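You operate a simulated robot arm through the tools that you are given. There is no shell and no other tool. Be economical: measure what you need, move in short steps, check, and stop when the job is done.

You are at the controls of a simulated robot arm. One attempt, no reset.

Task
Wipe the dye splash under the dye bottle off the bench.
Fine: bottle and cloth pad go back where they stood.

It is judged by the outcome, as a careful person would: the job done as asked, and still so three seconds after it is handed in. It fails if anything else is knocked over, pushed out of place, dropped, spilled or broken. Flat cloth is picked up by pressing the open fingertips on it (5 to 10 N) and closing them slowly along it; thin cloth reads only 2 to 8 mm in the jaws.

Robot
A 7-joint arm with a two-finger parallel gripper, fixed in place. Base frame: the origin is at the foot of the arm, x ahead of it, y to its left, z up; the work surface is at about z = 750. Readings come in mm, degrees, newtons and seconds.
With the tool pointing down near the work surface it reaches from about 340 to 780 mm from the base axis. Its first joint turns from -166.0 to 166.0 degrees. Payload 3.91 kg.
The tool frame sits at the grasp point between the pads (the TCP): z along the fingers, y along the line on which they close. The tips reach 30 mm beyond it. The gripper opens to 110 mm. The fingers are 20 mm wide and 10 mm thick; the gripper's body (48 by 112 mm) begins 55 mm behind the TCP.
Orientation is told as [roll, pitch, yaw] about the base's x, y, z axes, in that order, counted from this pose: with the fingers straight down and closing along the base's y, the tool's x points along the base's -x, its y along +y and its z along -z.

Tools
- The arm moves only by the tool play_rows. Its argument "increments" is a list of rows, each a list of 7 numbers: the gripper command, from -1 (shut) to 1 (fully open), values between in proportion, then the shift along the tool's x, y, z in mm, then the turn, a rotation vector about the tool's x, y, z in degrees. In form: [[hand, x, y, z, ax, ay, az], ...]. A call has 1 to 20 rows; each row shifts and turns the commanded pose from where the row before left it, along the tool's axes as they then stand. Rows are played at 5 a second. More than 50 mm and 8.6 degrees between two rows, or a gripper value outside its range, and nothing of the call is played. Where a pose cannot be reached the arm comes as near as it can. A force on the tool above 40 N (or 10 N above the force at the start of the call, whichever is more), or a blocked arm, ends the call early, and 0.2 s more pass. The fingers move at their own pace (about 153 mm/s each) and stop on an object; they squeeze with about 34 N. The grip force told is the motor's: it shows also when the fingers shut on nothing. Time passes only in rows, and 0.2 s behind the last, so rows that do not move let the fingers close. It gives the time, the measured TCP pose, the force on the tool (base axes), the opening and the grip force at its end, in the units of the frame above (readings bear some noise).
- Cameras (640 x 400 px; columns grow to the right, rows downward): "scene" is fixed at [50.9, -500.5, 1525]; the picture's right is [0.77, -0.64, 0.00], its down [-0.34, -0.41, -0.85] and it looks along [0.54, 0.65, -0.53] (base axes); focal length 359 px, centre (320, 200). "wrist" rides on the gripper at [77, 7, -114] in the tool frame; the picture's right is [-0.09, 1.00, 0.00], its down [-0.80, -0.07, -0.59] and it looks along [-0.59, -0.05, 0.80] (tool axes); focal length 270 px, centre (320, 200). There is no depth. A picture from a camera that has moved, and an enlarged one, comes with that camera's place and axes in the base frame and with its lens.
- grab_frame(camera): a new picture of that camera. The clock stands still meanwhile.
- move_column(by): slides the trunk up (or, below 0, down) by that many mm; the arm rides with it, the base frame stays. It gives what a move gives, with no picture.
- close_up(camera, box): a new picture of the part [left, top, right, bottom] of that camera's present view, enlarged. The clock stands still meanwhile.
- sign_off(): hands the job in; it is judged then, once.

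Go step by step. Nothing tells you positions but the pictures and the camera data: compare them with the known pose of the tool, close in by small moves and look again before you grip or let go. The budget is 120 turns and 68 pictures, counting those below and the enlarged ones. Unless the task says otherwise, let go and move clear before handing in, and close with one line.

The tools are called by a JSON object that holds its "method" and its "body". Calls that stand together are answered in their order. play_rows: Moves the arm, as the interface text tells. Its arguments: {"type":"object","properties":{"increments":{"type":"array","items":{"type":"array","items":{"type":"number"}}}},"required":["increments"]} The other tools are called the same way: move_column (by) slides the trunk up or down; grab_frame (camera) takes a picture; close_up (camera, box) takes an enlarged picture of a part of a camera's view; sign_off () hands the job in.

At the start:

```text
time_s: 0.0
position: [403.2, 379.5, 1094.5]
ee_rot: [0.0, 0.0, 0.0]
ft_force: [0.4, -0.1, -0.1]
gripper_width: 110.0
grip_force: 0.1
trunk travel left (down, up): [-550.0, 60.0]
```

scene: 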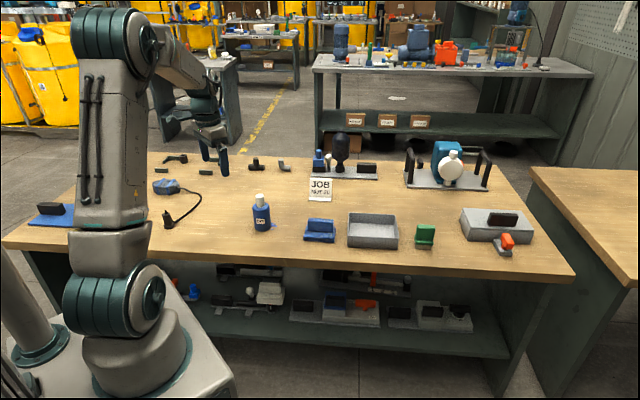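
wrist: 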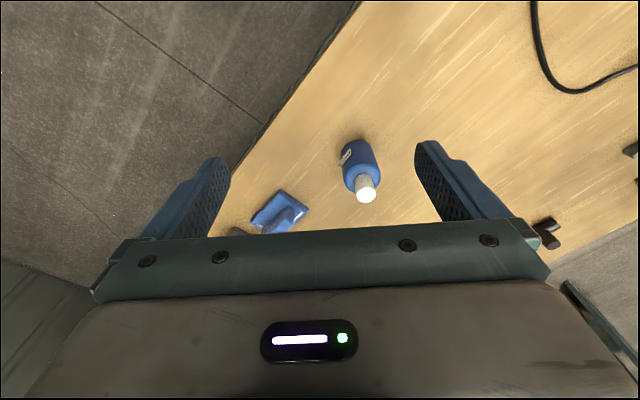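

The dye bottle stands near the front edge of the bench, and a blue pad with a handle is to its right. I'll zoom in on both before moving.

{"method": "close_up", "body": {"camera": "scene", "box": [220, 170, 360, 258]}}

{"method": "close_up", "body": {"camera": "wrist", "box": [200, 110, 440, 260]}}

{"method": "close_up", "body": {"camera": "scene", "box": [140, 130, 540, 270]}}

```text
4.55 times, centred on (290, 214) of scene
camera zoom: at [50.9, -500.5, 1525.0], right [0.77, -0.64, 0.0], down [-0.34, -0.41, -0.85], along [0.54, 0.65, -0.53], focal length 1630 px, centre (456, 136)
```

zoom: 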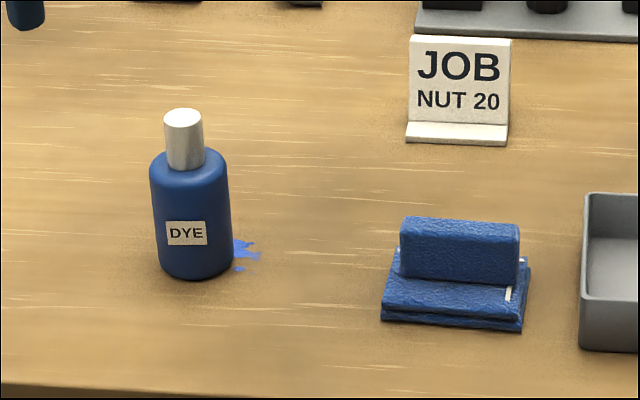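

```text
2.67 times, centred on (320, 185) of wrist
camera zoom: at [326.9, 387.0, 1208.9], right [0.09, 1.0, 0.0], down [0.8, -0.07, 0.59], along [0.59, -0.05, -0.8], focal length 721 px, centre (320, 240)
```

zoom: 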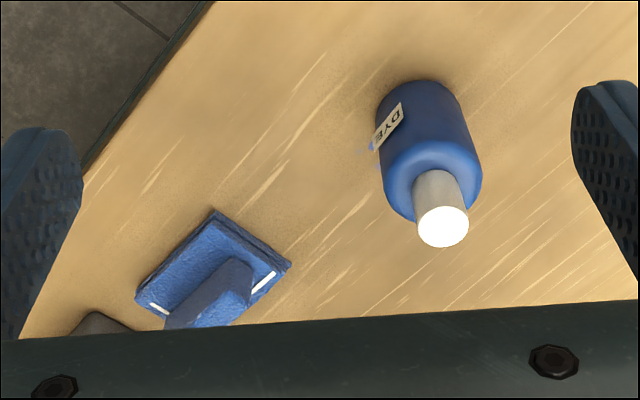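

```text
1.60 times, centred on (340, 200) of scene
camera zoom: at [50.9, -500.5, 1525.0], right [0.77, -0.64, 0.0], down [-0.34, -0.41, -0.85], along [0.54, 0.65, -0.53], focal length 574 px, centre (288, 200)
```

zoom: 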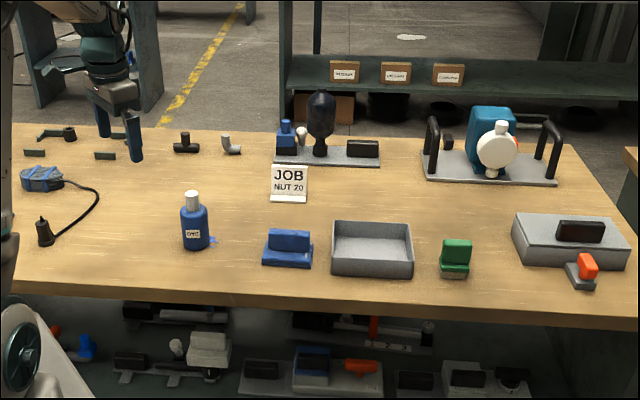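

Triangulating puts the bottle at about (560, 433), 63 mm wide with its top near z = 880. The pad is at about (694, 274). I'll move above the bottle and look down.

{"method": "play_rows", "body": {"increments": [[1, -22, 8, 20, 0, 0, 0], [1, -22, 8, 20, 0, 0, 0], [1, -22, 8, 20, 0, 0, 0], [1, -22, 8, 20, 0, 0, 0], [1, -22, 8, 18, 0, 0, 0], [1, -22, 8, 16, 0, 0, 0], [1, -25, 5, 16, 0, 0, 0], [1, 0, 0, 0, 0, 0, 0]]}}

{"method": "grab_frame", "body": {"camera": "wrist"}}

{"method": "grab_frame", "body": {"camera": "scene"}}

```text
time_s: 1.8
position: [561.6, 433.5, 965.6]
ee_rot: [0.1, 0.0, 0.0]
ft_force: [-0.1, 0.0, 0.1]
gripper_width: 110.1
grip_force: 0.0
trunk travel left (down, up): [-550.0, 60.0]
```

```text
62 pictures are left
camera wrist: at [484.1, 440.1, 1079.8], right [0.09, 1.0, 0.0], down [0.8, -0.07, 0.59], along [0.59, -0.05, -0.8], focal length 270 px, centre (320, 200)
```

wrist: 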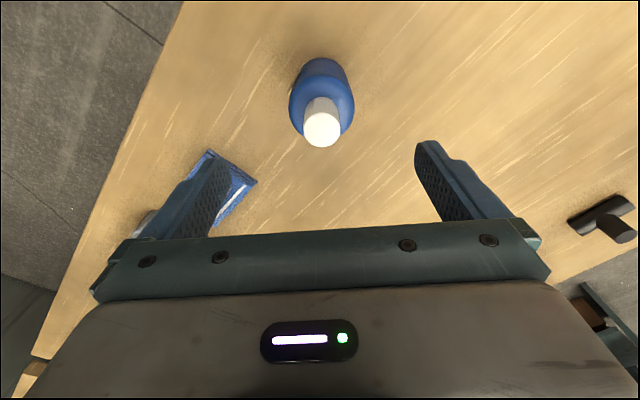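

```text
61 pictures are left
```

scene: 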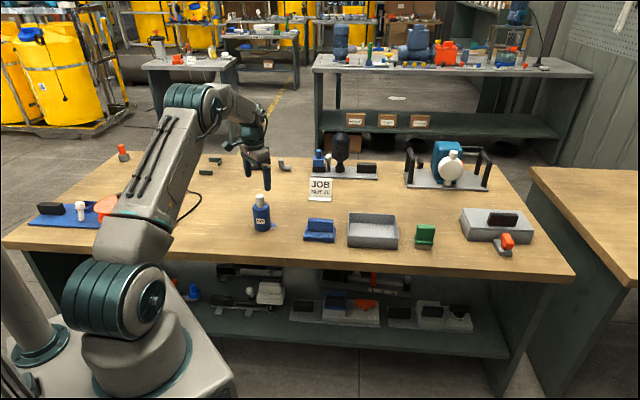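

The cap sits almost exactly under the TCP, so I take the bottle axis as (563, 434). I'll go down around it and look again before closing.

{"method": "play_rows", "body": {"increments": [[1, -0.5, 0.5, 25, 0, 0, 0], [1, -0.5, 0, 25, 0, 0, 0], [1, 0, 0, 25, 0, 0, 0], [1, 0, 0, 25, 0, 0, 0], [1, 0, 0, 10, 0, 0, 0], [1, 0, 0, 0, 0, 0, 0]]}}

{"method": "grab_frame", "body": {"camera": "wrist"}}

{"method": "close_up", "body": {"camera": "scene", "box": [200, 140, 360, 240]}}

```text
time_s: 3.2
position: [562.6, 434.9, 853.6]
ee_rot: [0.0, 0.0, 0.0]
ft_force: [0.3, 0.3, 0.0]
gripper_width: 110.1
grip_force: 0.0
trunk travel left (down, up): [-550.0, 60.0]
```

```text
60 pictures are left
camera wrist: at [485.5, 440.7, 969.1], right [0.09, 1.0, 0.0], down [0.8, -0.07, 0.59], along [0.59, -0.05, -0.8], focal length 270 px, centre (320, 200)
```

wrist: 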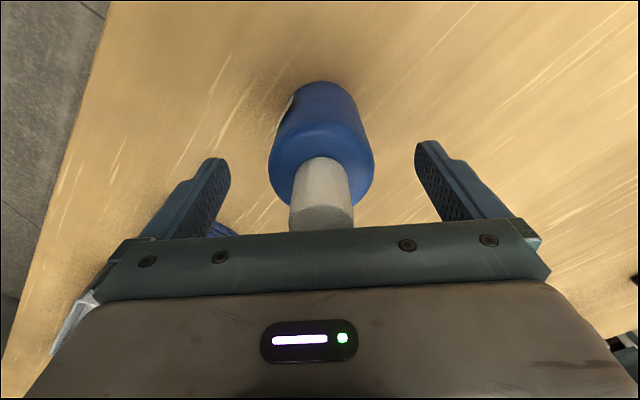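

```text
4.00 times, centred on (280, 190) of scene
camera zoom: at [50.9, -500.5, 1525.0], right [0.77, -0.64, 0.0], down [-0.34, -0.41, -0.85], along [0.54, 0.65, -0.53], focal length 1434 px, centre (480, 240)
```

zoom: 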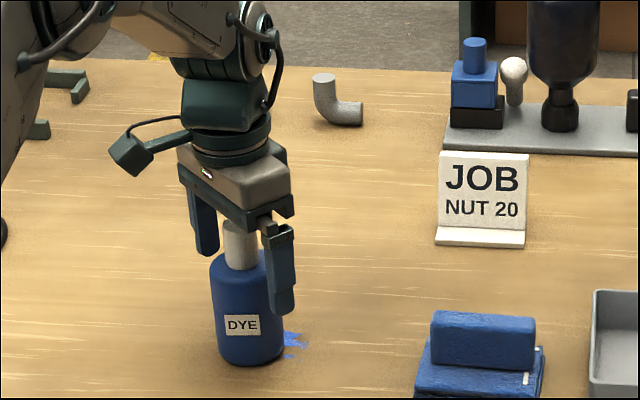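

Bottle is centred between the fingers. I'll go down 15 mm more, keeping the palm clear of the cap, and close.

{"method": "play_rows", "body": {"increments": [[1, 0, 0, 8, 0, 0, 0], [1, 0, 0, 7, 0, 0, 0], [1, 0, 0, 0, 0, 0, 0], [0.5, 0, 0, 0, 0, 0, 0], [0.3, 0, 0, 0, 0, 0, 0], [0.2, 0, 0, 0, 0, 0, 0], [0.1, 0, 0, 0, 0, 0, 0], [0, 0, 0, 0, 0, 0, 0], [-0.2, 0, 0, 0, 0, 0, 0], [-0.3, 0, 0, 0, 0, 0, 0], [-0.3, 0, 0, 0, 0, 0, 0]]}}

{"method": "grab_frame", "body": {"camera": "wrist"}}

```text
time_s: 5.6
position: [563.0, 434.2, 839.5]
ee_rot: [0.0, 0.0, -0.1]
ft_force: [0.7, 0.4, -0.5]
gripper_width: 58.9
grip_force: 34.0
trunk travel left (down, up): [-550.0, 60.0]
```

```text
58 pictures are left
camera wrist: at [485.4, 441.0, 954.3], right [0.09, 1.0, 0.0], down [0.8, -0.07, 0.59], along [0.59, -0.05, -0.8], focal length 270 px, centre (320, 200)
```

wrist: 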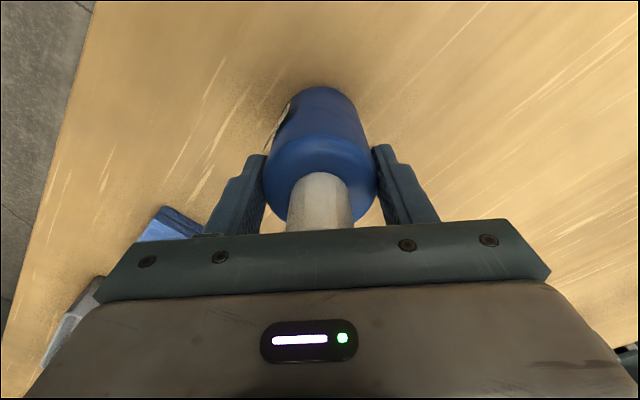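

The bottle is gripped at 59 mm, with its original spot at (563, 434). I'll lift it straight up and look at the bench under it before choosing where to set it down.

{"method": "play_rows", "body": {"increments": [[-0.3, 0, 0, -5, 0, 0, 0], [-0.3, 0, 0, -10, 0, 0, 0], [-0.3, 0, 0, -15, 0, 0, 0], [-0.3, 0, 0, -15, 0, 0, 0], [-0.3, 16, 14, 0, 0, 0, 0], [-0.3, 21, 17, 0, 0, 0, 0], [-0.3, 21, 17, 0, 0, 0, 0], [-0.3, 21, 17, 0, 0, 0, 0], [-0.3, 21, 17, 0, 0, 0, 0], [-0.3, 0, 0, 0, 0, 0, 0]]}}

{"method": "close_up", "body": {"camera": "scene", "box": [160, 150, 320, 250]}}

{"method": "grab_frame", "body": {"camera": "wrist"}}

```text
time_s: 7.8
position: [462.2, 515.3, 884.8]
ee_rot: [0.0, -0.1, 0.1]
ft_force: [0.6, -0.6, -2.7]
gripper_width: 59.0
grip_force: 34.0
trunk travel left (down, up): [-550.0, 60.0]
```

```text
4.00 times, centred on (240, 200) of scene
camera zoom: at [50.9, -500.5, 1525.0], right [0.77, -0.64, 0.0], down [-0.34, -0.41, -0.85], along [0.54, 0.65, -0.53], focal length 1434 px, centre (640, 200)
```

zoom: 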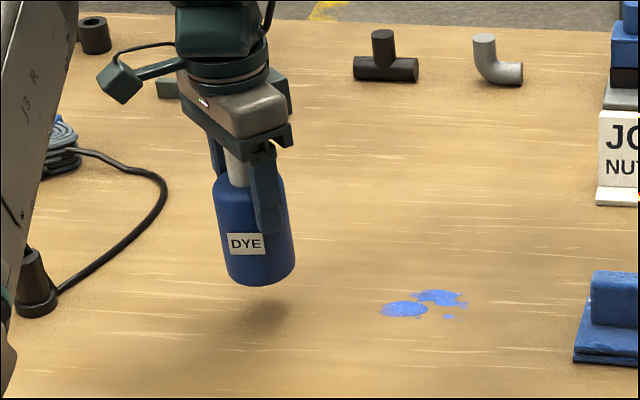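

```text
56 pictures are left
camera wrist: at [385.0, 522.1, 999.3], right [0.09, 1.0, 0.0], down [0.8, -0.07, 0.59], along [0.59, -0.05, -0.8], focal length 270 px, centre (320, 200)
```

wrist: 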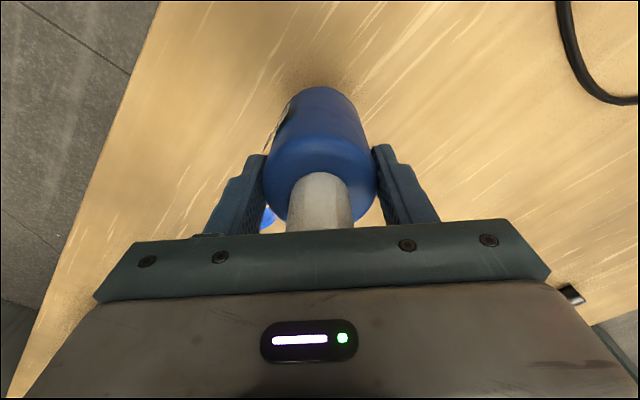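

The spill is now visible, roughly from (538, 456) to (610, 420). I'll shift the bottle another 40 mm left for wiping room and set it down.

{"method": "play_rows", "body": {"increments": [[-0.3, 15, 13, 0, 0, 0, 0], [-0.3, 16, 13, 0, 0, 0, 0], [-0.3, 0, 0, 15, 0, 0, 0], [-0.3, 0, 0, 15, 0, 0, 0], [-0.3, 0, 0, 8, 0, 0, 0], [-0.3, 0, 0, 3, 0, 0, 0], [-0.3, 0, 0, 2, 0, 0, 0], [-0.3, 0, 0, 1, 0, 0, 0], [-0.3, 0, 0, 0, 0, 0, 0]]}}

{"method": "close_up", "body": {"camera": "scene", "box": [160, 150, 320, 250]}}

```text
time_s: 9.8
position: [430.8, 542.5, 839.9]
ee_rot: [0.0, 0.1, 0.0]
ft_force: [0.3, 1.2, -2.9]
gripper_width: 59.0
grip_force: 34.0
trunk travel left (down, up): [-550.0, 60.0]
```

```text
4.00 times, centred on (240, 200) of scene
camera zoom: at [50.9, -500.5, 1525.0], right [0.77, -0.64, 0.0], down [-0.34, -0.41, -0.85], along [0.54, 0.65, -0.53], focal length 1434 px, centre (640, 200)
```

zoom: 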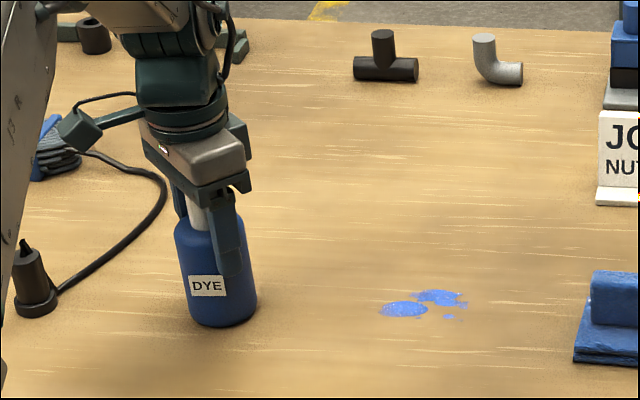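

The weight still hangs on the gripper, so I'll lower it in half-millimetre steps until it takes the bench.

{"method": "play_rows", "body": {"increments": [[-0.3, 0, 0, 0.5, 0, 0, 0], [-0.3, 0, 0, 0.5, 0, 0, 0], [-0.3, 0, 0, 0, 0, 0, 0]]}}

```text
time_s: 10.6
position: [431.1, 542.1, 841.2]
ee_rot: [0.0, 0.0, 0.0]
ft_force: [0.1, 0.6, 0.7]
gripper_width: 59.0
grip_force: 34.9
trunk travel left (down, up): [-550.0, 60.0]
```

It's on the bench. I'll release, rise, and go over the pad, turning to match its handle.

{"method": "play_rows", "body": {"increments": [[0.2, 0, 0, 0, 0, 0, 0], [0.5, 0, 0, 0, 0, 0, 0], [1, 0, 0, 0, 0, 0, 0], [1, 0, 0, 0, 0, 0, 0], [1, 0, 0, -20, 0, 0, 0], [1, 0, 0, -35, 0, 0, 0], [1, 0, 0, -35, 0, 0, 0], [1, 0, 0, -35, 0, 0, 0], [1, 0, 0, 0, 0, 0, 0]]}}

{"method": "play_rows", "body": {"increments": [[1, -26, -27, 0, 0, 0, 0], [1, -26, -27, 0, 0, 0, 0], [1, -26, -27, 0, 0, 0, 0], [1, -26, -27, 0, 0, 0, 0], [1, -26, -27, 0, 0, 0, 0], [1, -26, -27, 0, 0, 0, 0], [1, -26, -27, 0, 0, 0, 0], [1, -26, -27, 0, 0, 0, 0], [1, -26, -26, 0, 0, 0, 0], [1, -26, -26, 0, 0, 0, 0], [1, 0, 0, 0, 0, 0, 8], [1, 0, 0, 0, 0, 0, 8], [1, 0, 0, 0, 0, 0, 8], [1, 0, 0, 0, 0, 0, 8], [1, 0, 0, 0, 0, 0, 8], [1, 0, 0, 0, 0, 0, 0]]}}

{"method": "grab_frame", "body": {"camera": "wrist"}}

{"method": "grab_frame", "body": {"camera": "scene"}}

```text
time_s: 12.6
position: [430.9, 543.2, 965.1]
ee_rot: [0.0, 0.0, -0.1]
ft_force: [-0.4, -0.1, 0.8]
gripper_width: 109.8
grip_force: 0.0
trunk travel left (down, up): [-550.0, 60.0]
```

```text
time_s: 16.0
position: [690.3, 272.6, 964.3]
ee_rot: [-0.1, 0.0, -40.1]
ft_force: [0.0, -0.3, 0.4]
gripper_width: 109.7
grip_force: 0.0
trunk travel left (down, up): [-550.0, 60.0]
```

```text
54 pictures are left
camera wrist: at [636.4, 328.0, 1079.2], right [0.71, 0.71, 0.0], down [0.57, -0.57, 0.59], along [0.42, -0.42, -0.8], focal length 270 px, centre (320, 200)
```

wrist: 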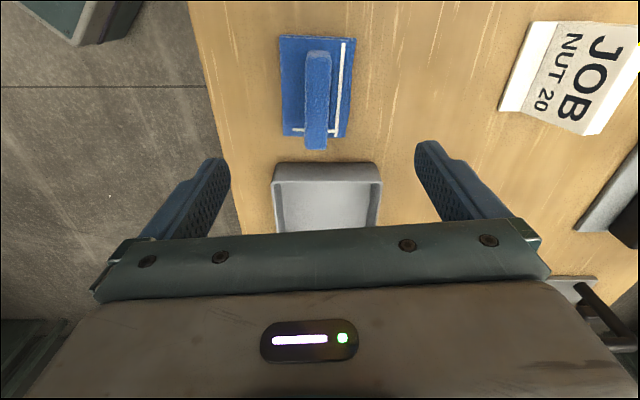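

```text
53 pictures are left
```

scene: 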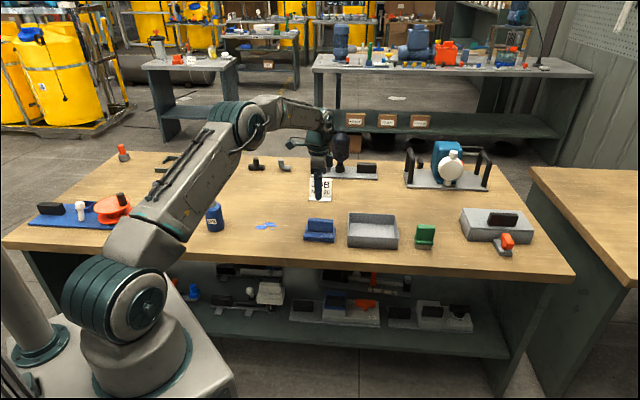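

The pad and its white corner marks are visible here. I'll zoom in.

{"method": "close_up", "body": {"camera": "wrist", "box": [240, 10, 400, 170]}}

{"method": "close_up", "body": {"camera": "scene", "box": [290, 205, 354, 250]}}

```text
2.50 times, centred on (320, 90) of wrist
camera zoom: at [636.4, 328.0, 1079.2], right [0.71, 0.71, 0.0], down [0.57, -0.57, 0.59], along [0.42, -0.42, -0.8], focal length 676 px, centre (320, 475)
```

zoom: 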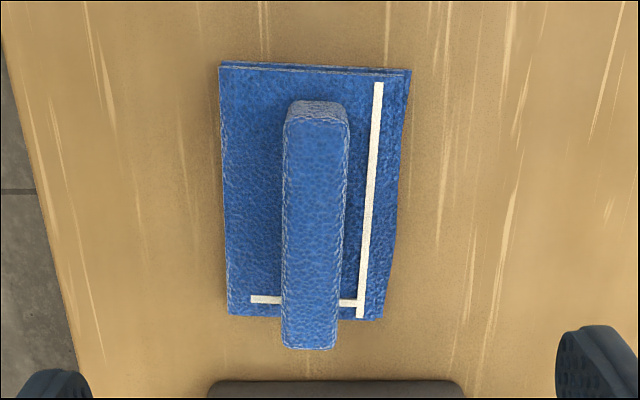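

```text
8.89 times, centred on (322, 228) of scene
camera zoom: at [50.9, -500.5, 1525.0], right [0.77, -0.64, 0.0], down [-0.34, -0.41, -0.85], along [0.54, 0.65, -0.53], focal length 3188 px, centre (302, -44)
```

zoom: 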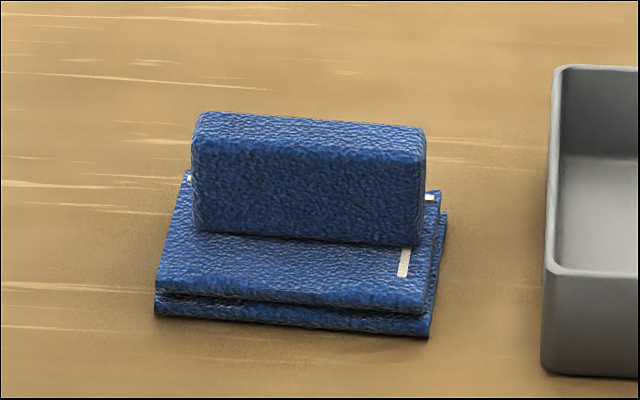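

The pad carries an upright roll about 91 × 25 mm. It lies along about −48°, centred near (696, 265). I'll turn 8° more, centre on it and go lower for another look.

{"method": "play_rows", "body": {"increments": [[1, 0, 0, 0, 0, 0, 8], [1, -5, -0.6, 20, 0, 0, 0], [1, -4.8, -0.6, 20, 0, 0, 0], [1, 0, 0, 20, 0, 0, 0], [1, 0, 0, 20, 0, 0, 0], [1, 0, 0, 0, 0, 0, 0]]}}

{"method": "grab_frame", "body": {"camera": "wrist"}}

{"method": "close_up", "body": {"camera": "scene", "box": [270, 160, 366, 250]}}

```text
time_s: 17.4
position: [696.0, 266.3, 884.2]
ee_rot: [0.0, 0.0, -48.0]
ft_force: [-0.4, 0.0, 0.0]
gripper_width: 110.2
grip_force: 0.0
trunk travel left (down, up): [-550.0, 60.0]
```

```text
50 pictures are left
camera wrist: at [650.1, 327.8, 998.4], right [0.8, 0.6, 0.0], down [0.48, -0.64, 0.59], along [0.36, -0.48, -0.8], focal length 270 px, centre (320, 200)
```

wrist: 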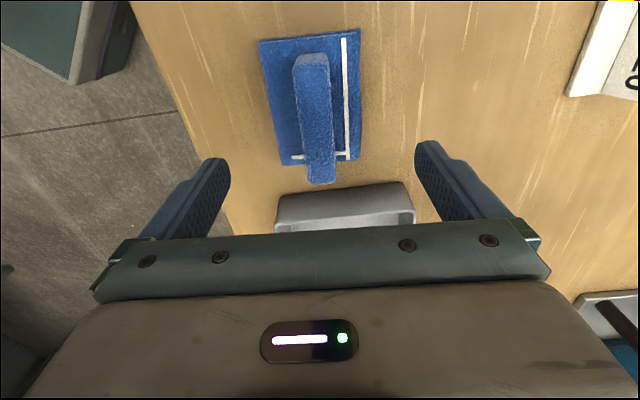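

```text
4.44 times, centred on (318, 205) of scene
camera zoom: at [50.9, -500.5, 1525.0], right [0.77, -0.64, 0.0], down [-0.34, -0.41, -0.85], along [0.54, 0.65, -0.53], focal length 1594 px, centre (329, 178)
```

zoom: 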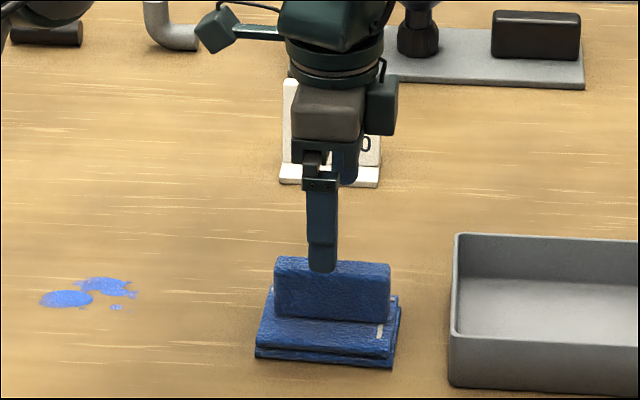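

The roll is centred at (696, 264), about 2 mm off laterally. I'll correct that, descend to z = 810 and check.

{"method": "play_rows", "body": {"increments": [[1, -1.9, -1.7, 20, 0, 0, 1], [1, 0, 0, 20, 0, 0, 0], [1, 0, 0, 20, 0, 0, 0], [1, 0, 0, 14, 0, 0, 0], [1, 0, 0, 0, 0, 0, 0]]}}

{"method": "grab_frame", "body": {"camera": "wrist"}}

{"method": "close_up", "body": {"camera": "scene", "box": [290, 195, 354, 250]}}

```text
time_s: 18.6
position: [696.8, 264.3, 808.7]
ee_rot: [0.0, 0.0, -48.9]
ft_force: [-0.1, 0.3, 0.6]
gripper_width: 110.2
grip_force: 0.0
trunk travel left (down, up): [-550.0, 60.0]
```

```text
48 pictures are left
camera wrist: at [651.6, 325.3, 924.2], right [0.81, 0.59, 0.0], down [0.47, -0.65, 0.59], along [0.35, -0.48, -0.8], focal length 270 px, centre (320, 200)
```

wrist: 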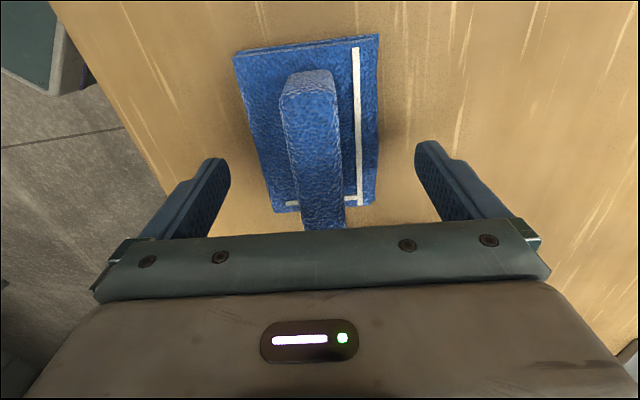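

```text
7.27 times, centred on (322, 222) of scene
camera zoom: at [50.9, -500.5, 1525.0], right [0.77, -0.64, 0.0], down [-0.34, -0.41, -0.85], along [0.54, 0.65, -0.53], focal length 2608 px, centre (306, 36)
```

zoom: 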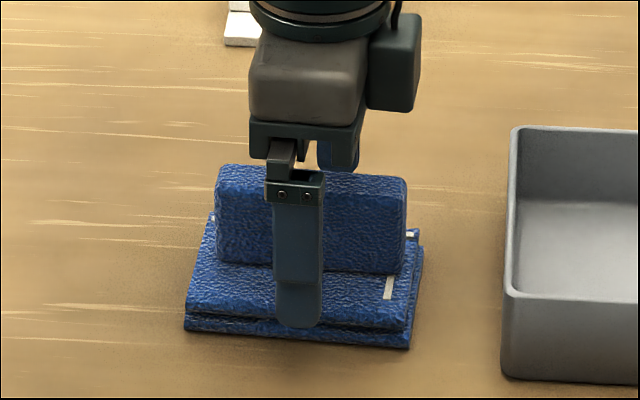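

Alignment is good. I'll make a final 1° trim, go 3 mm lower and close slowly on the roll.

{"method": "play_rows", "body": {"increments": [[1, 0, -1, 3, 0, 0, 1], [0.6, 0, 0, 0, 0, 0, 0], [0.3, 0, 0, 0, 0, 0, 0], [0, 0, 0, 0, 0, 0, 0], [-0.2, 0, 0, 0, 0, 0, 0], [-0.35, 0, 0, 0, 0, 0, 0], [-0.45, 0, 0, 0, 0, 0, 0], [-0.55, 0, 0, 0, 0, 0, 0], [-0.65, 0, 0, 0, 0, 0, 0], [-0.8, 0, 0, 0, 0, 0, 0], [-0.8, 0, 0, 0, 0, 0, 0]]}}

{"method": "grab_frame", "body": {"camera": "wrist"}}

{"method": "close_up", "body": {"camera": "scene", "box": [290, 195, 354, 250]}}

```text
time_s: 21.0
position: [696.2, 261.5, 807.6]
ee_rot: [0.0, 0.0, -50.0]
ft_force: [0.2, 0.3, 0.6]
gripper_width: 23.6
grip_force: 33.7
trunk travel left (down, up): [-550.0, 60.0]
```

```text
46 pictures are left
camera wrist: at [651.7, 325.4, 921.7], right [0.82, 0.57, 0.0], down [0.46, -0.66, 0.59], along [0.34, -0.49, -0.8], focal length 270 px, centre (320, 200)
```

wrist: 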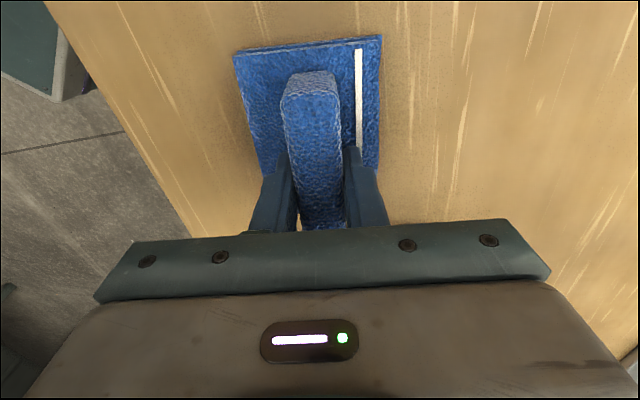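

```text
7.27 times, centred on (322, 222) of scene
camera zoom: at [50.9, -500.5, 1525.0], right [0.77, -0.64, 0.0], down [-0.34, -0.41, -0.85], along [0.54, 0.65, -0.53], focal length 2608 px, centre (306, 36)
```

zoom: 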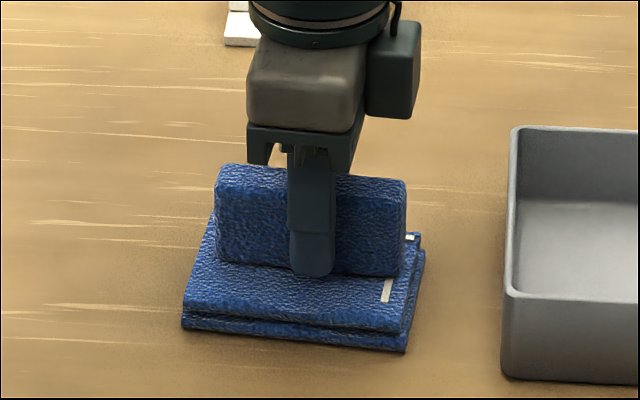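

The roll is held at 23.6 mm. Home pose is about (696, 262, 807) at yaw −49. I'll lift and move towards the spill, stopping short so the wrist camera can measure it.

{"method": "play_rows", "body": {"increments": [[-0.8, 0, 0, -5, 0, 0, 0], [-0.8, 0, 0, -15, 0, 0, 0], [-0.8, 0, 0, -20, 0, 0, 0], [-0.8, 0, 0, -20, 0, 0, 0], [-0.8, 22, 5, 0, 0, 0, 0], [-0.8, 22, 5, 0, 0, 0, 0], [-0.8, 22, 5, 0, 0, 0, 0], [-0.8, 22, 5, 0, 0, 0, 0], [-0.8, 22, 6, 0, 0, 0, 0], [-0.8, 0, 0, 0, 0, 0, 0]]}}

{"method": "grab_frame", "body": {"camera": "wrist"}}

{"method": "close_up", "body": {"camera": "scene", "box": [200, 150, 360, 250]}}

```text
time_s: 23.2
position: [643.7, 363.6, 867.2]
ee_rot: [0.0, 0.0, -50.0]
ft_force: [0.0, 0.5, -1.0]
gripper_width: 23.4
grip_force: 34.1
trunk travel left (down, up): [-550.0, 60.0]
```

```text
44 pictures are left
camera wrist: at [601.4, 426.6, 982.1], right [0.82, 0.57, 0.0], down [0.46, -0.66, 0.59], along [0.34, -0.49, -0.8], focal length 270 px, centre (320, 200)
```

wrist: 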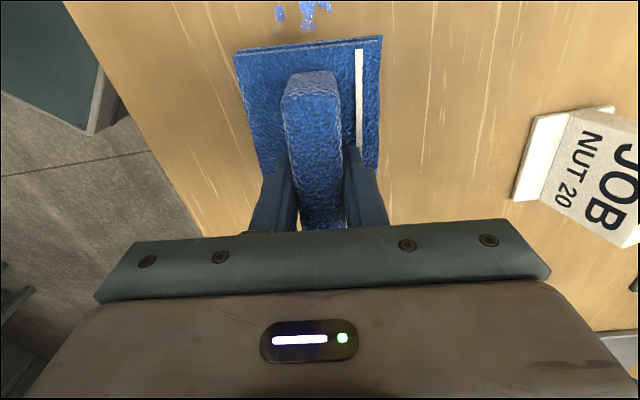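

```text
4.00 times, centred on (280, 200) of scene
camera zoom: at [50.9, -500.5, 1525.0], right [0.77, -0.64, 0.0], down [-0.34, -0.41, -0.85], along [0.54, 0.65, -0.53], focal length 1434 px, centre (480, 200)
```

zoom: 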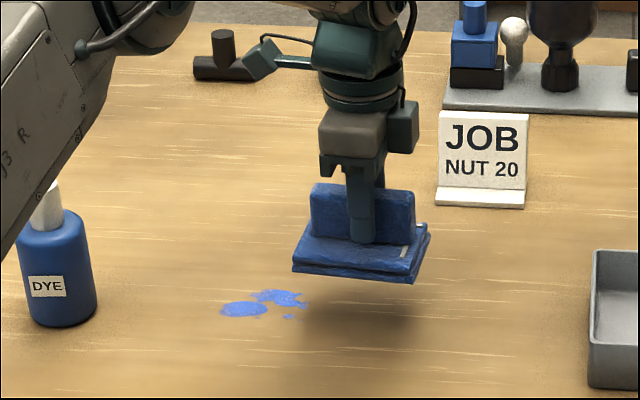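

The spill's extents agree in both cameras: centre (575, 438), about 82 × 52 mm, so the pad can cover it. I'll come over its right end and lower until I feel contact.

{"method": "play_rows", "body": {"increments": [[-0.8, 20, -2, 0, 0, 0, 0], [-0.8, 20, -2, 0, 0, 0, 0], [-0.8, 21, -1, 0, 0, 0, 0], [-0.8, 0, 0, 20, 0, 0, 0], [-0.8, 0, 0, 20, 0, 0, 0], [-0.8, 0, 0, 15, 0, 0, 0], [-0.8, 0, 0, 3, 0, 0, 0], [-0.8, 0, 0, 0, 0, 0, 0]]}}

{"method": "play_rows", "body": {"increments": [[-0.8, 0, 0, 1, 0, 0, 0], [-0.8, 0, 0, 1, 0, 0, 0], [-0.8, 0, 0, 0, 0, 0, 0]]}}

```text
time_s: 25.0
position: [602.0, 407.8, 808.2]
ee_rot: [0.1, 0.0, -49.9]
ft_force: [0.2, -0.1, -0.9]
gripper_width: 23.4
grip_force: 33.9
trunk travel left (down, up): [-550.0, 60.0]
```

```text
time_s: 25.8
position: [602.2, 407.4, 806.4]
ee_rot: [0.1, 0.0, -50.0]
ft_force: [0.0, 0.3, -0.8]
gripper_width: 23.3
grip_force: 34.3
trunk travel left (down, up): [-550.0, 60.0]
```

{"method": "play_rows", "body": {"increments": [[-0.8, 0, 0, 0.7, 0, 0, 0], [-0.8, 0, 0, 0.7, 0, 0, 0], [-0.8, 0, 0, 0, 0, 0, 0]]}}

```text
time_s: 26.6
position: [601.2, 407.6, 806.8]
ee_rot: [0.1, 0.0, -50.0]
ft_force: [-0.3, -1.4, 5.7]
gripper_width: 23.2
grip_force: 34.1
trunk travel left (down, up): [-550.0, 60.0]
```

The pad touches with about 6 N. I'll stroke left over the spill and back while watching the force.

{"method": "play_rows", "body": {"increments": [[-0.8, 0, 0, 0.3, 0, 0, 0], [-0.8, 10, 0, 0, 0, 0, 0], [-0.8, 10, 0, 0, 0, 0, 0], [-0.8, 10, 0, 0, 0, 0, 0], [-0.8, 10, 0, 0, 0, 0, 0], [-0.8, 10, 0, 0, 0, 0, 0], [-0.8, 10, 0, 0, 0, 0, 0], [-0.8, 10, 0, 0, 0, 0, 0], [-0.8, 10, 0, 0, 0, 0, 0], [-0.8, 0, 0, 0, 0, 0, 0]]}}

{"method": "grab_frame", "body": {"camera": "scene"}}

```text
time_s: 28.8
position: [550.4, 468.3, 807.2]
ee_rot: [0.1, 0.0, -50.0]
ft_force: [4.6, -4.5, 15.8]
gripper_width: 23.5
grip_force: 34.1
trunk travel left (down, up): [-550.0, 60.0]
```

```text
42 pictures are left
```

scene: 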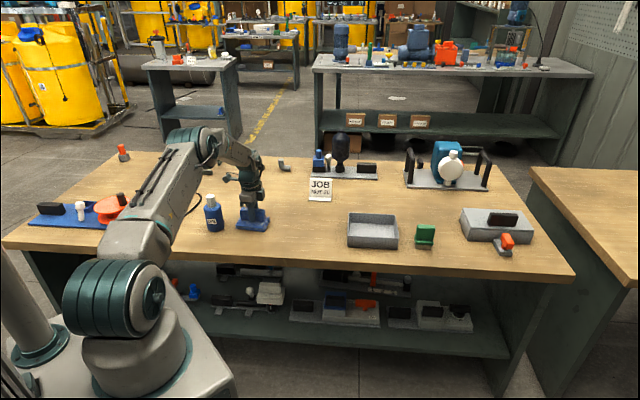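

Force is fine at 16 N. I'll stroke back and forth with small sideways offsets to cover the width.

{"method": "play_rows", "body": {"increments": [[-0.8, 0, 8, -0.3, 0, 0, 0], [-0.8, -14, 0, 0, 0, 0, 0], [-0.8, -14, 0, 0, 0, 0, 0], [-0.8, -14, 0, 0, 0, 0, 0], [-0.8, -14, 0, 0, 0, 0, 0], [-0.8, -14, 0, 0, 0, 0, 0], [-0.8, -14, 0, 0, 0, 0, 0], [-0.8, 0, -8, 0, 0, 0, 0], [-0.8, 0, -8, 0, 0, 0, 0], [-0.8, 14, 0, 0, 0, 0, 0], [-0.8, 14, 0, 0, 0, 0, 0], [-0.8, 14, 0, 0, 0, 0, 0], [-0.8, 14, 0, 0, 0, 0, 0], [-0.8, 14, 0, 0, 0, 0, 0], [-0.8, 14, 0, 0, 0, 0, 0], [-0.8, 0, 8, 0, 0, 0, 0], [-0.8, 0, 0, 0, 0, 0, 0]]}}

{"method": "play_rows", "body": {"increments": [[-0.8, -14, 0, 0, 0, 0, 0], [-0.8, -14, 0, 0, 0, 0, 0], [-0.8, -14, 0, 0, 0, 0, 0], [-0.8, -14, 0, 0, 0, 0, 0], [-0.8, -14, 0, 0, 0, 0, 0], [-0.8, -14, 0, 0, 0, 0, 0], [-0.8, 0, 0, -10, 0, 0, 0], [-0.8, 0, 0, -25, 0, 0, 0], [-0.8, -20, 0, -25, 0, 0, 0], [-0.8, -25, 0, 0, 0, 0, 0], [-0.8, -25, 0, 0, 0, 0, 0], [-0.8, 0, 0, 0, 0, 0, 0]]}}

{"method": "close_up", "body": {"camera": "scene", "box": [200, 150, 360, 250]}}

{"method": "grab_frame", "body": {"camera": "wrist"}}

```text
time_s: 32.4
position: [547.4, 469.1, 806.1]
ee_rot: [0.1, 0.1, -49.9]
ft_force: [-8.9, -3.1, 15.9]
gripper_width: 23.3
grip_force: 33.8
trunk travel left (down, up): [-550.0, 60.0]
```

```text
time_s: 35.0
position: [649.5, 350.6, 865.8]
ee_rot: [0.0, 0.1, -49.9]
ft_force: [-0.3, -0.6, -0.2]
gripper_width: 23.3
grip_force: 34.0
trunk travel left (down, up): [-550.0, 60.0]
```

```text
4.00 times, centred on (280, 200) of scene
camera zoom: at [50.9, -500.5, 1525.0], right [0.77, -0.64, 0.0], down [-0.34, -0.41, -0.85], along [0.54, 0.65, -0.53], focal length 1434 px, centre (480, 200)
```

zoom: 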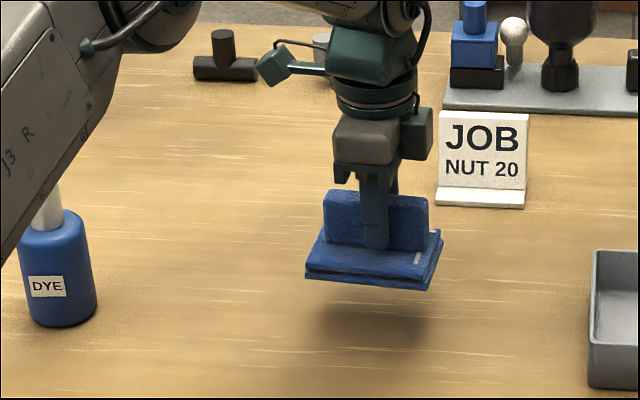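

```text
40 pictures are left
camera wrist: at [605.8, 413.4, 980.1], right [0.82, 0.57, 0.0], down [0.46, -0.66, 0.59], along [0.34, -0.49, -0.8], focal length 270 px, centre (320, 200)
```

wrist: 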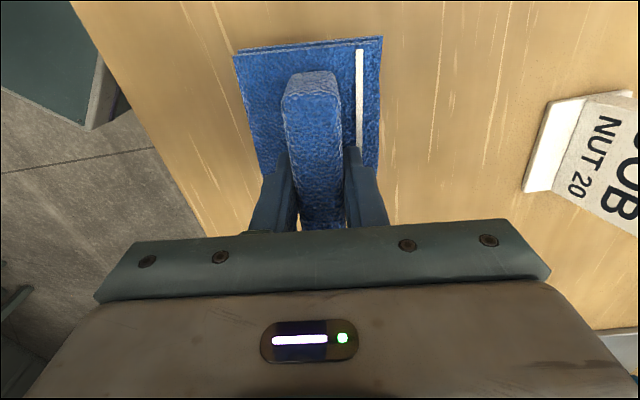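

The bench is clean in both views. Now I'll carry the pad back to its spot and check just above the bench.

{"method": "play_rows", "body": {"increments": [[-0.8, -25, -5, 0, 0, 0, 0], [-0.8, -25, -5, 0, 0, 0, 0], [-0.8, -25, -5, 0, 0, 0, 0], [-0.8, -22, -5, 0, 0, 0, -1], [-0.8, 0, 0, 20, 0, 0, 0], [-0.8, 0, 0, 20, 0, 0, 0], [-0.8, 0, 0, 14, 0, 0, 0], [-0.8, 0, 0, 0, 0, 0, 0]]}}

{"method": "close_up", "body": {"camera": "scene", "box": [290, 195, 354, 250]}}

```text
time_s: 36.8
position: [697.2, 263.9, 812.1]
ee_rot: [-0.1, 0.0, -49.0]
ft_force: [-0.5, -0.9, -1.5]
gripper_width: 23.4
grip_force: 33.9
trunk travel left (down, up): [-550.0, 60.0]
```

```text
7.27 times, centred on (322, 222) of scene
camera zoom: at [50.9, -500.5, 1525.0], right [0.77, -0.64, 0.0], down [-0.34, -0.41, -0.85], along [0.54, 0.65, -0.53], focal length 2608 px, centre (306, 36)
```

zoom: 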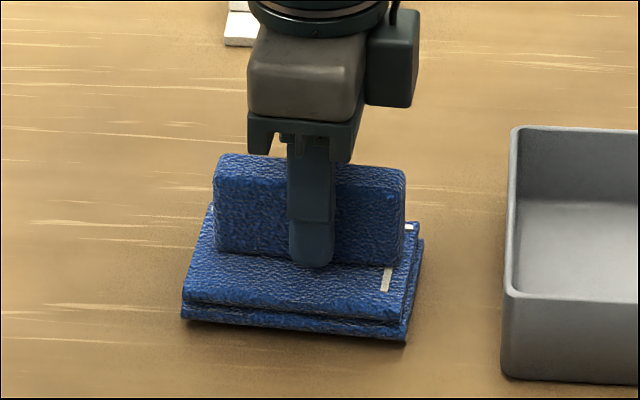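

It's within about 2 mm of the original. I'll trim 2 mm and 1°, then lower to contact.

{"method": "play_rows", "body": {"increments": [[-0.8, -2, 0, 2, 0, 0, -1], [-0.8, 0, 0, 2, 0, 0, 0], [-0.8, 0, 0, 1, 0, 0, 0], [-0.8, 0, 0, 0.5, 0, 0, 0], [-0.8, 0, 0, 0, 0, 0, 0]]}}

{"method": "close_up", "body": {"camera": "scene", "box": [290, 195, 354, 250]}}

```text
time_s: 38.0
position: [696.6, 261.8, 807.6]
ee_rot: [-0.1, 0.0, -47.9]
ft_force: [1.7, 0.7, 1.6]
gripper_width: 23.4
grip_force: 34.3
trunk travel left (down, up): [-550.0, 60.0]
```

```text
7.27 times, centred on (322, 222) of scene
camera zoom: at [50.9, -500.5, 1525.0], right [0.77, -0.64, 0.0], down [-0.34, -0.41, -0.85], along [0.54, 0.65, -0.53], focal length 2608 px, centre (306, 36)
```

zoom: 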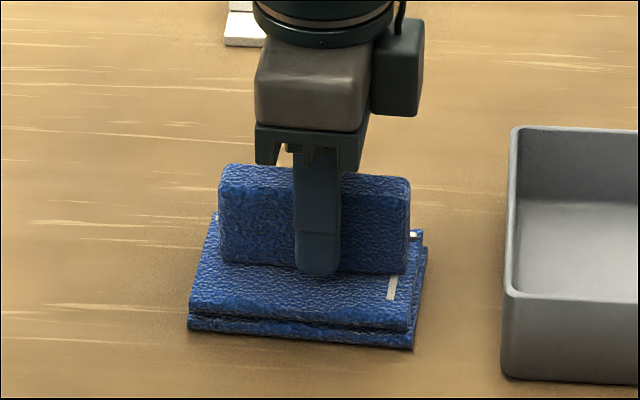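

The pad is back on contact, matching the original within 1 mm or so. I'll release, rise, and turn back to yaw 0.

{"method": "play_rows", "body": {"increments": [[-0.4, 0, 0, 0, 0, 0, 0], [0, 0, 0, 0, 0, 0, 0], [0.3, 0, 0, 0, 0, 0, 0], [0.3, 0, 0, 0, 0, 0, 0], [0.3, 0, 0, -17, 0, 0, 0], [0.3, 0, 0, -35, 0, 0, 0], [0.3, 0, 0, -35, 0, 0, 0], [0.6, 0, 0, -35, 0, 0, 0], [1, 0, 0, -35, 0, 0, 0], [1, 0, 0, 0, 0, 0, -8], [1, 0, 0, 0, 0, 0, -8], [1, 0, 0, 0, 0, 0, -8], [1, 0, 0, 0, 0, 0, -8], [1, 0, 0, 0, 0, 0, -8], [1, 0, 0, 0, 0, 0, -8], [1, 0, 0, 0, 0, 0, 0]]}}

{"method": "close_up", "body": {"camera": "scene", "box": [290, 195, 354, 250]}}

```text
time_s: 41.4
position: [697.1, 260.6, 964.4]
ee_rot: [0.0, 0.0, 0.1]
ft_force: [-0.4, 0.1, -0.2]
gripper_width: 109.8
grip_force: 0.1
trunk travel left (down, up): [-550.0, 60.0]
```

```text
7.27 times, centred on (322, 222) of scene
camera zoom: at [50.9, -500.5, 1525.0], right [0.77, -0.64, 0.0], down [-0.34, -0.41, -0.85], along [0.54, 0.65, -0.53], focal length 2608 px, centre (306, 36)
```

zoom: 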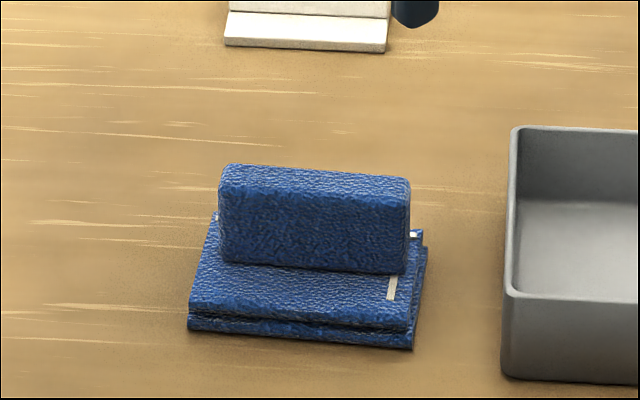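

The pad is back in place, so next I return to the bottle at (431, 542), staying above it to check first.

{"method": "play_rows", "body": {"increments": [[1, 24, 25.5, 0, 0, 0, 0], [1, 24, 25.5, 0, 0, 0, 0], [1, 24, 25.5, 0, 0, 0, 0], [1, 24, 25.5, 0, 0, 0, 0], [1, 24, 25.5, 0, 0, 0, 0], [1, 24, 25.5, 0, 0, 0, 0], [1, 24, 25.5, 0, 0, 0, 0], [1, 24, 25.5, 0, 0, 0, 0], [1, 24, 25.5, 0, 0, 0, 0], [1, 24, 25.5, 0, 0, 0, 0], [1, 25.5, 26.5, 0, 0, 0, 0], [1, 0, 0, 0, 0, 0, 0]]}}

{"method": "grab_frame", "body": {"camera": "wrist"}}

{"method": "close_up", "body": {"camera": "scene", "box": [200, 150, 360, 250]}}

```text
time_s: 44.0
position: [432.5, 543.3, 962.8]
ee_rot: [0.0, -0.1, -0.1]
ft_force: [-0.7, -1.1, 0.2]
gripper_width: 109.8
grip_force: 0.1
trunk travel left (down, up): [-550.0, 60.0]
```

```text
36 pictures are left
camera wrist: at [355.5, 549.3, 1077.0], right [0.09, 1.0, 0.0], down [0.8, -0.07, 0.59], along [0.59, -0.05, -0.8], focal length 270 px, centre (320, 200)
```

wrist: 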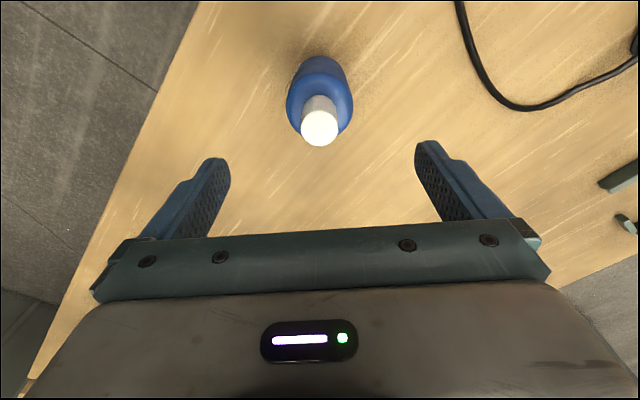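

```text
4.00 times, centred on (280, 200) of scene
camera zoom: at [50.9, -500.5, 1525.0], right [0.77, -0.64, 0.0], down [-0.34, -0.41, -0.85], along [0.54, 0.65, -0.53], focal length 1434 px, centre (480, 200)
```

zoom: 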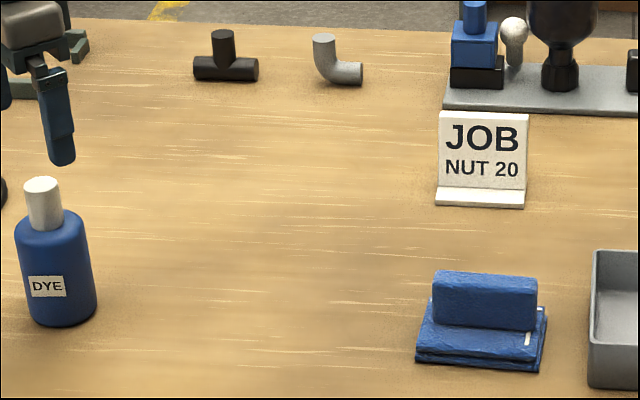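

The bench is clean and the bottle sits under the gripper. I'll descend with a 1.5 mm trim and grip it as before.

{"method": "play_rows", "body": {"increments": [[1, 1.3, -1.3, 25, 0, 0, 0], [1, 0, 0, 25, 0, 0, 0], [1, 0, 0, 25, 0, 0, 0], [1, 0, 0, 25, 0, 0, 0], [1, 0, 0, 15, 0, 0, 0], [1, 0, 0, 8, 0, 0, 0], [1, 0, 0, 0, 0, 0, 0], [0.5, 0, 0, 0, 0, 0, 0], [0.3, 0, 0, 0, 0, 0, 0], [0.2, 0, 0, 0, 0, 0, 0], [0.1, 0, 0, 0, 0, 0, 0], [0, 0, 0, 0, 0, 0, 0], [-0.3, 0, 0, 0, 0, 0, 0], [-0.3, 0, 0, 0, 0, 0, 0]]}}

```text
time_s: 47.0
position: [430.9, 543.0, 840.9]
ee_rot: [0.0, 0.0, 0.0]
ft_force: [-0.3, 0.2, -0.8]
gripper_width: 58.9
grip_force: 34.5
trunk travel left (down, up): [-550.0, 60.0]
```

Gripped. I'll lift and carry it back to above (563, 434).

{"method": "play_rows", "body": {"increments": [[-0.3, 0, 0, -5, 0, 0, 0], [-0.3, 0, 0, -10, 0, 0, 0], [-0.3, 0, 0, -15, 0, 0, 0], [-0.3, 0, 0, -15, 0, 0, 0], [-0.3, -16, -13, 0, 0, 0, 0], [-0.3, -20, -16, 0, 0, 0, 0], [-0.3, -20, -16, 0, 0, 0, 0], [-0.3, -20, -16, 0, 0, 0, 0], [-0.3, -20, -16, 0, 0, 0, 0], [-0.3, -20, -17, 0, 0, 0, 0], [-0.3, -16, -14, 0, 0, 0, 0], [-0.3, 0, 0, 15, 0, 0, 0], [-0.3, 0, 0, 15, 0, 0, 0], [-0.3, 0, 0, 10, 0, 0, 0], [-0.3, 0, 0, 3, 0, 0, 0], [-0.3, 0, 0, 0, 0, 0, 0]]}}

{"method": "close_up", "body": {"camera": "scene", "box": [220, 170, 360, 258]}}

```text
time_s: 50.4
position: [563.2, 434.7, 841.4]
ee_rot: [0.0, -0.1, -0.1]
ft_force: [-0.1, 0.1, -2.8]
gripper_width: 59.0
grip_force: 33.8
trunk travel left (down, up): [-550.0, 60.0]
```

```text
4.55 times, centred on (290, 214) of scene
camera zoom: at [50.9, -500.5, 1525.0], right [0.77, -0.64, 0.0], down [-0.34, -0.41, -0.85], along [0.54, 0.65, -0.53], focal length 1630 px, centre (456, 136)
```

zoom: 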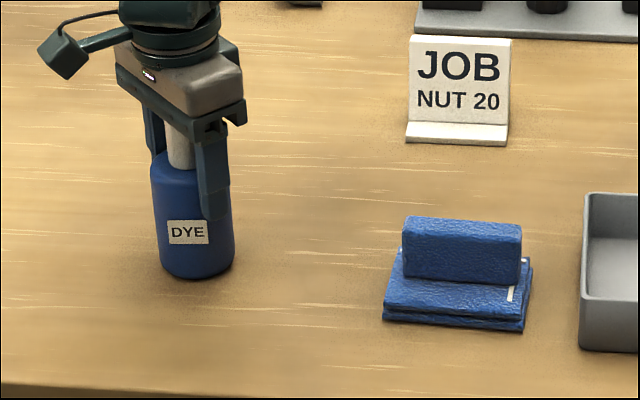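

The bottle matches its original image position within about a pixel. I'll lower the last bit to contact.

{"method": "play_rows", "body": {"increments": [[-0.3, 0, 0, 0.7, 0, 0, 0], [-0.3, 0, 0, 0.6, 0, 0, 0], [-0.3, 0, 0, 0.4, 0, 0, 0], [-0.3, 0, 0, 0, 0, 0, 0]]}}

```text
time_s: 51.4
position: [563.4, 433.9, 842.2]
ee_rot: [-0.1, 0.0, 0.0]
ft_force: [-1.0, -0.5, 1.3]
gripper_width: 58.7
grip_force: 33.8
trunk travel left (down, up): [-550.0, 60.0]
```

Contact. I'll release, rise well clear and check the result.

{"method": "play_rows", "body": {"increments": [[0.2, 0, 0, 0, 0, 0, 0], [0.5, 0, 0, 0, 0, 0, 0], [1, 0, 0, 0, 0, 0, 0], [1, 0, 0, 0, 0, 0, 0], [1, 0, 0, -20, 0, 0, 0], [1, 0, 0, -35, 0, 0, 0], [1, 0, 0, -35, 0, 0, 0], [1, 0, 0, -40, 0, 0, 0], [1, 20, -5, -40, 0, 0, 0], [1, 30, -10, -40, 0, 0, 0], [1, 40, -10, -20, 0, 0, 0], [1, 0, 0, 0, 0, 0, 0]]}}

{"method": "close_up", "body": {"camera": "scene", "box": [220, 170, 360, 258]}}

{"method": "grab_frame", "body": {"camera": "scene"}}

{"method": "grab_frame", "body": {"camera": "wrist"}}

```text
refused: row 10 steps farther than a row can; nothing moved
```

```text
4.55 times, centred on (290, 214) of scene
camera zoom: at [50.9, -500.5, 1525.0], right [0.77, -0.64, 0.0], down [-0.34, -0.41, -0.85], along [0.54, 0.65, -0.53], focal length 1630 px, centre (456, 136)
```

zoom: 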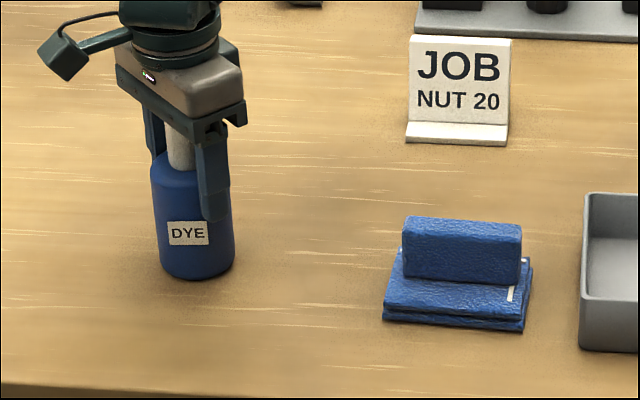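

```text
32 pictures are left
```

scene: 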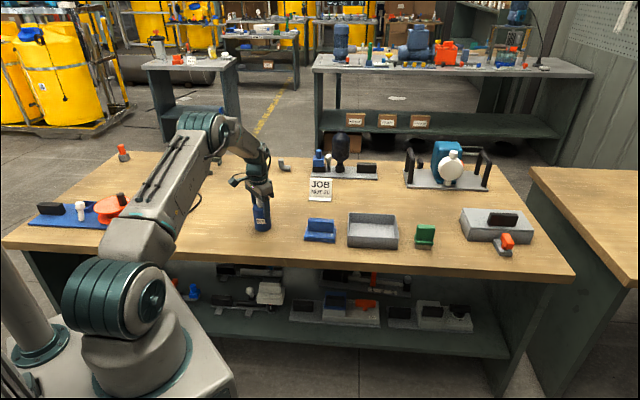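

```text
31 pictures are left
camera wrist: at [486.1, 440.7, 955.6], right [0.09, 1.0, 0.0], down [0.8, -0.07, 0.59], along [0.59, -0.05, -0.8], focal length 270 px, centre (320, 200)
```

wrist: 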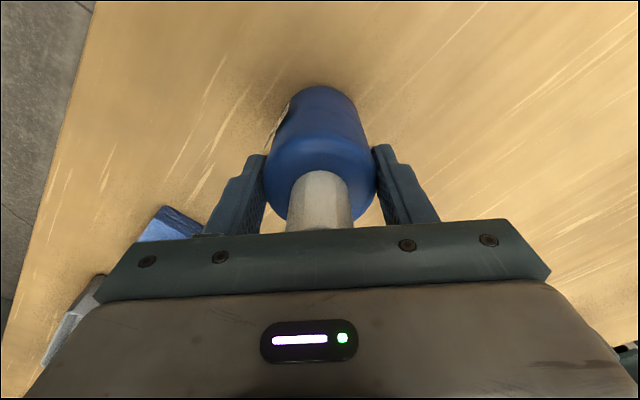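

That call was refused because one row was too long, and nothing moved. I'll repeat it with shorter steps.

{"method": "play_rows", "body": {"increments": [[0.2, 0, 0, 0, 0, 0, 0], [0.5, 0, 0, 0, 0, 0, 0], [1, 0, 0, 0, 0, 0, 0], [1, 0, 0, 0, 0, 0, 0], [1, 0, 0, -20, 0, 0, 0], [1, 0, 0, -35, 0, 0, 0], [1, 0, 0, -35, 0, 0, 0], [1, 0, 0, -35, 0, 0, 0], [1, 0, 0, -35, 0, 0, 0], [1, 25, -5, -30, 0, 0, 0], [1, 30, -10, -20, 0, 0, 0], [1, 30, -10, -20, 0, 0, 0], [1, 0, 0, 0, 0, 0, 0]]}}

{"method": "close_up", "body": {"camera": "scene", "box": [220, 170, 360, 258]}}

{"method": "grab_frame", "body": {"camera": "wrist"}}

```text
time_s: 54.2
position: [477.7, 410.0, 1069.8]
ee_rot: [0.0, 0.0, 0.0]
ft_force: [0.1, 0.0, 0.8]
gripper_width: 109.9
grip_force: 0.2
trunk travel left (down, up): [-550.0, 60.0]
```

```text
4.55 times, centred on (290, 214) of scene
camera zoom: at [50.9, -500.5, 1525.0], right [0.77, -0.64, 0.0], down [-0.34, -0.41, -0.85], along [0.54, 0.65, -0.53], focal length 1630 px, centre (456, 136)
```

zoom: 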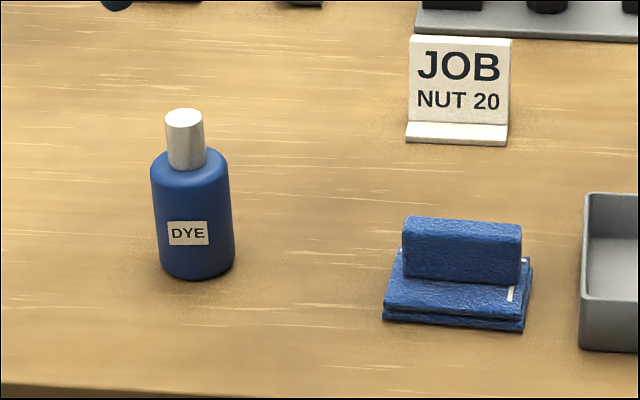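

```text
29 pictures are left
camera wrist: at [401.2, 416.2, 1184.9], right [0.09, 1.0, 0.0], down [0.8, -0.07, 0.59], along [0.59, -0.05, -0.8], focal length 270 px, centre (320, 200)
```

wrist: 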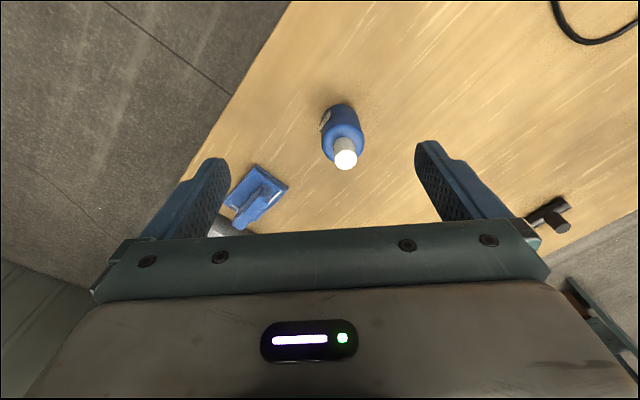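

The splash is gone, the bottle and pad stand where they did at the start, and the arm is clear, so I'm handing in.

{"method": "sign_off", "body": {}}

```text
The job is handed in.
```

The dye splash is wiped off the bench, and the bottle and cloth pad are back where they stood, to within about 1–2 mm in the camera views.
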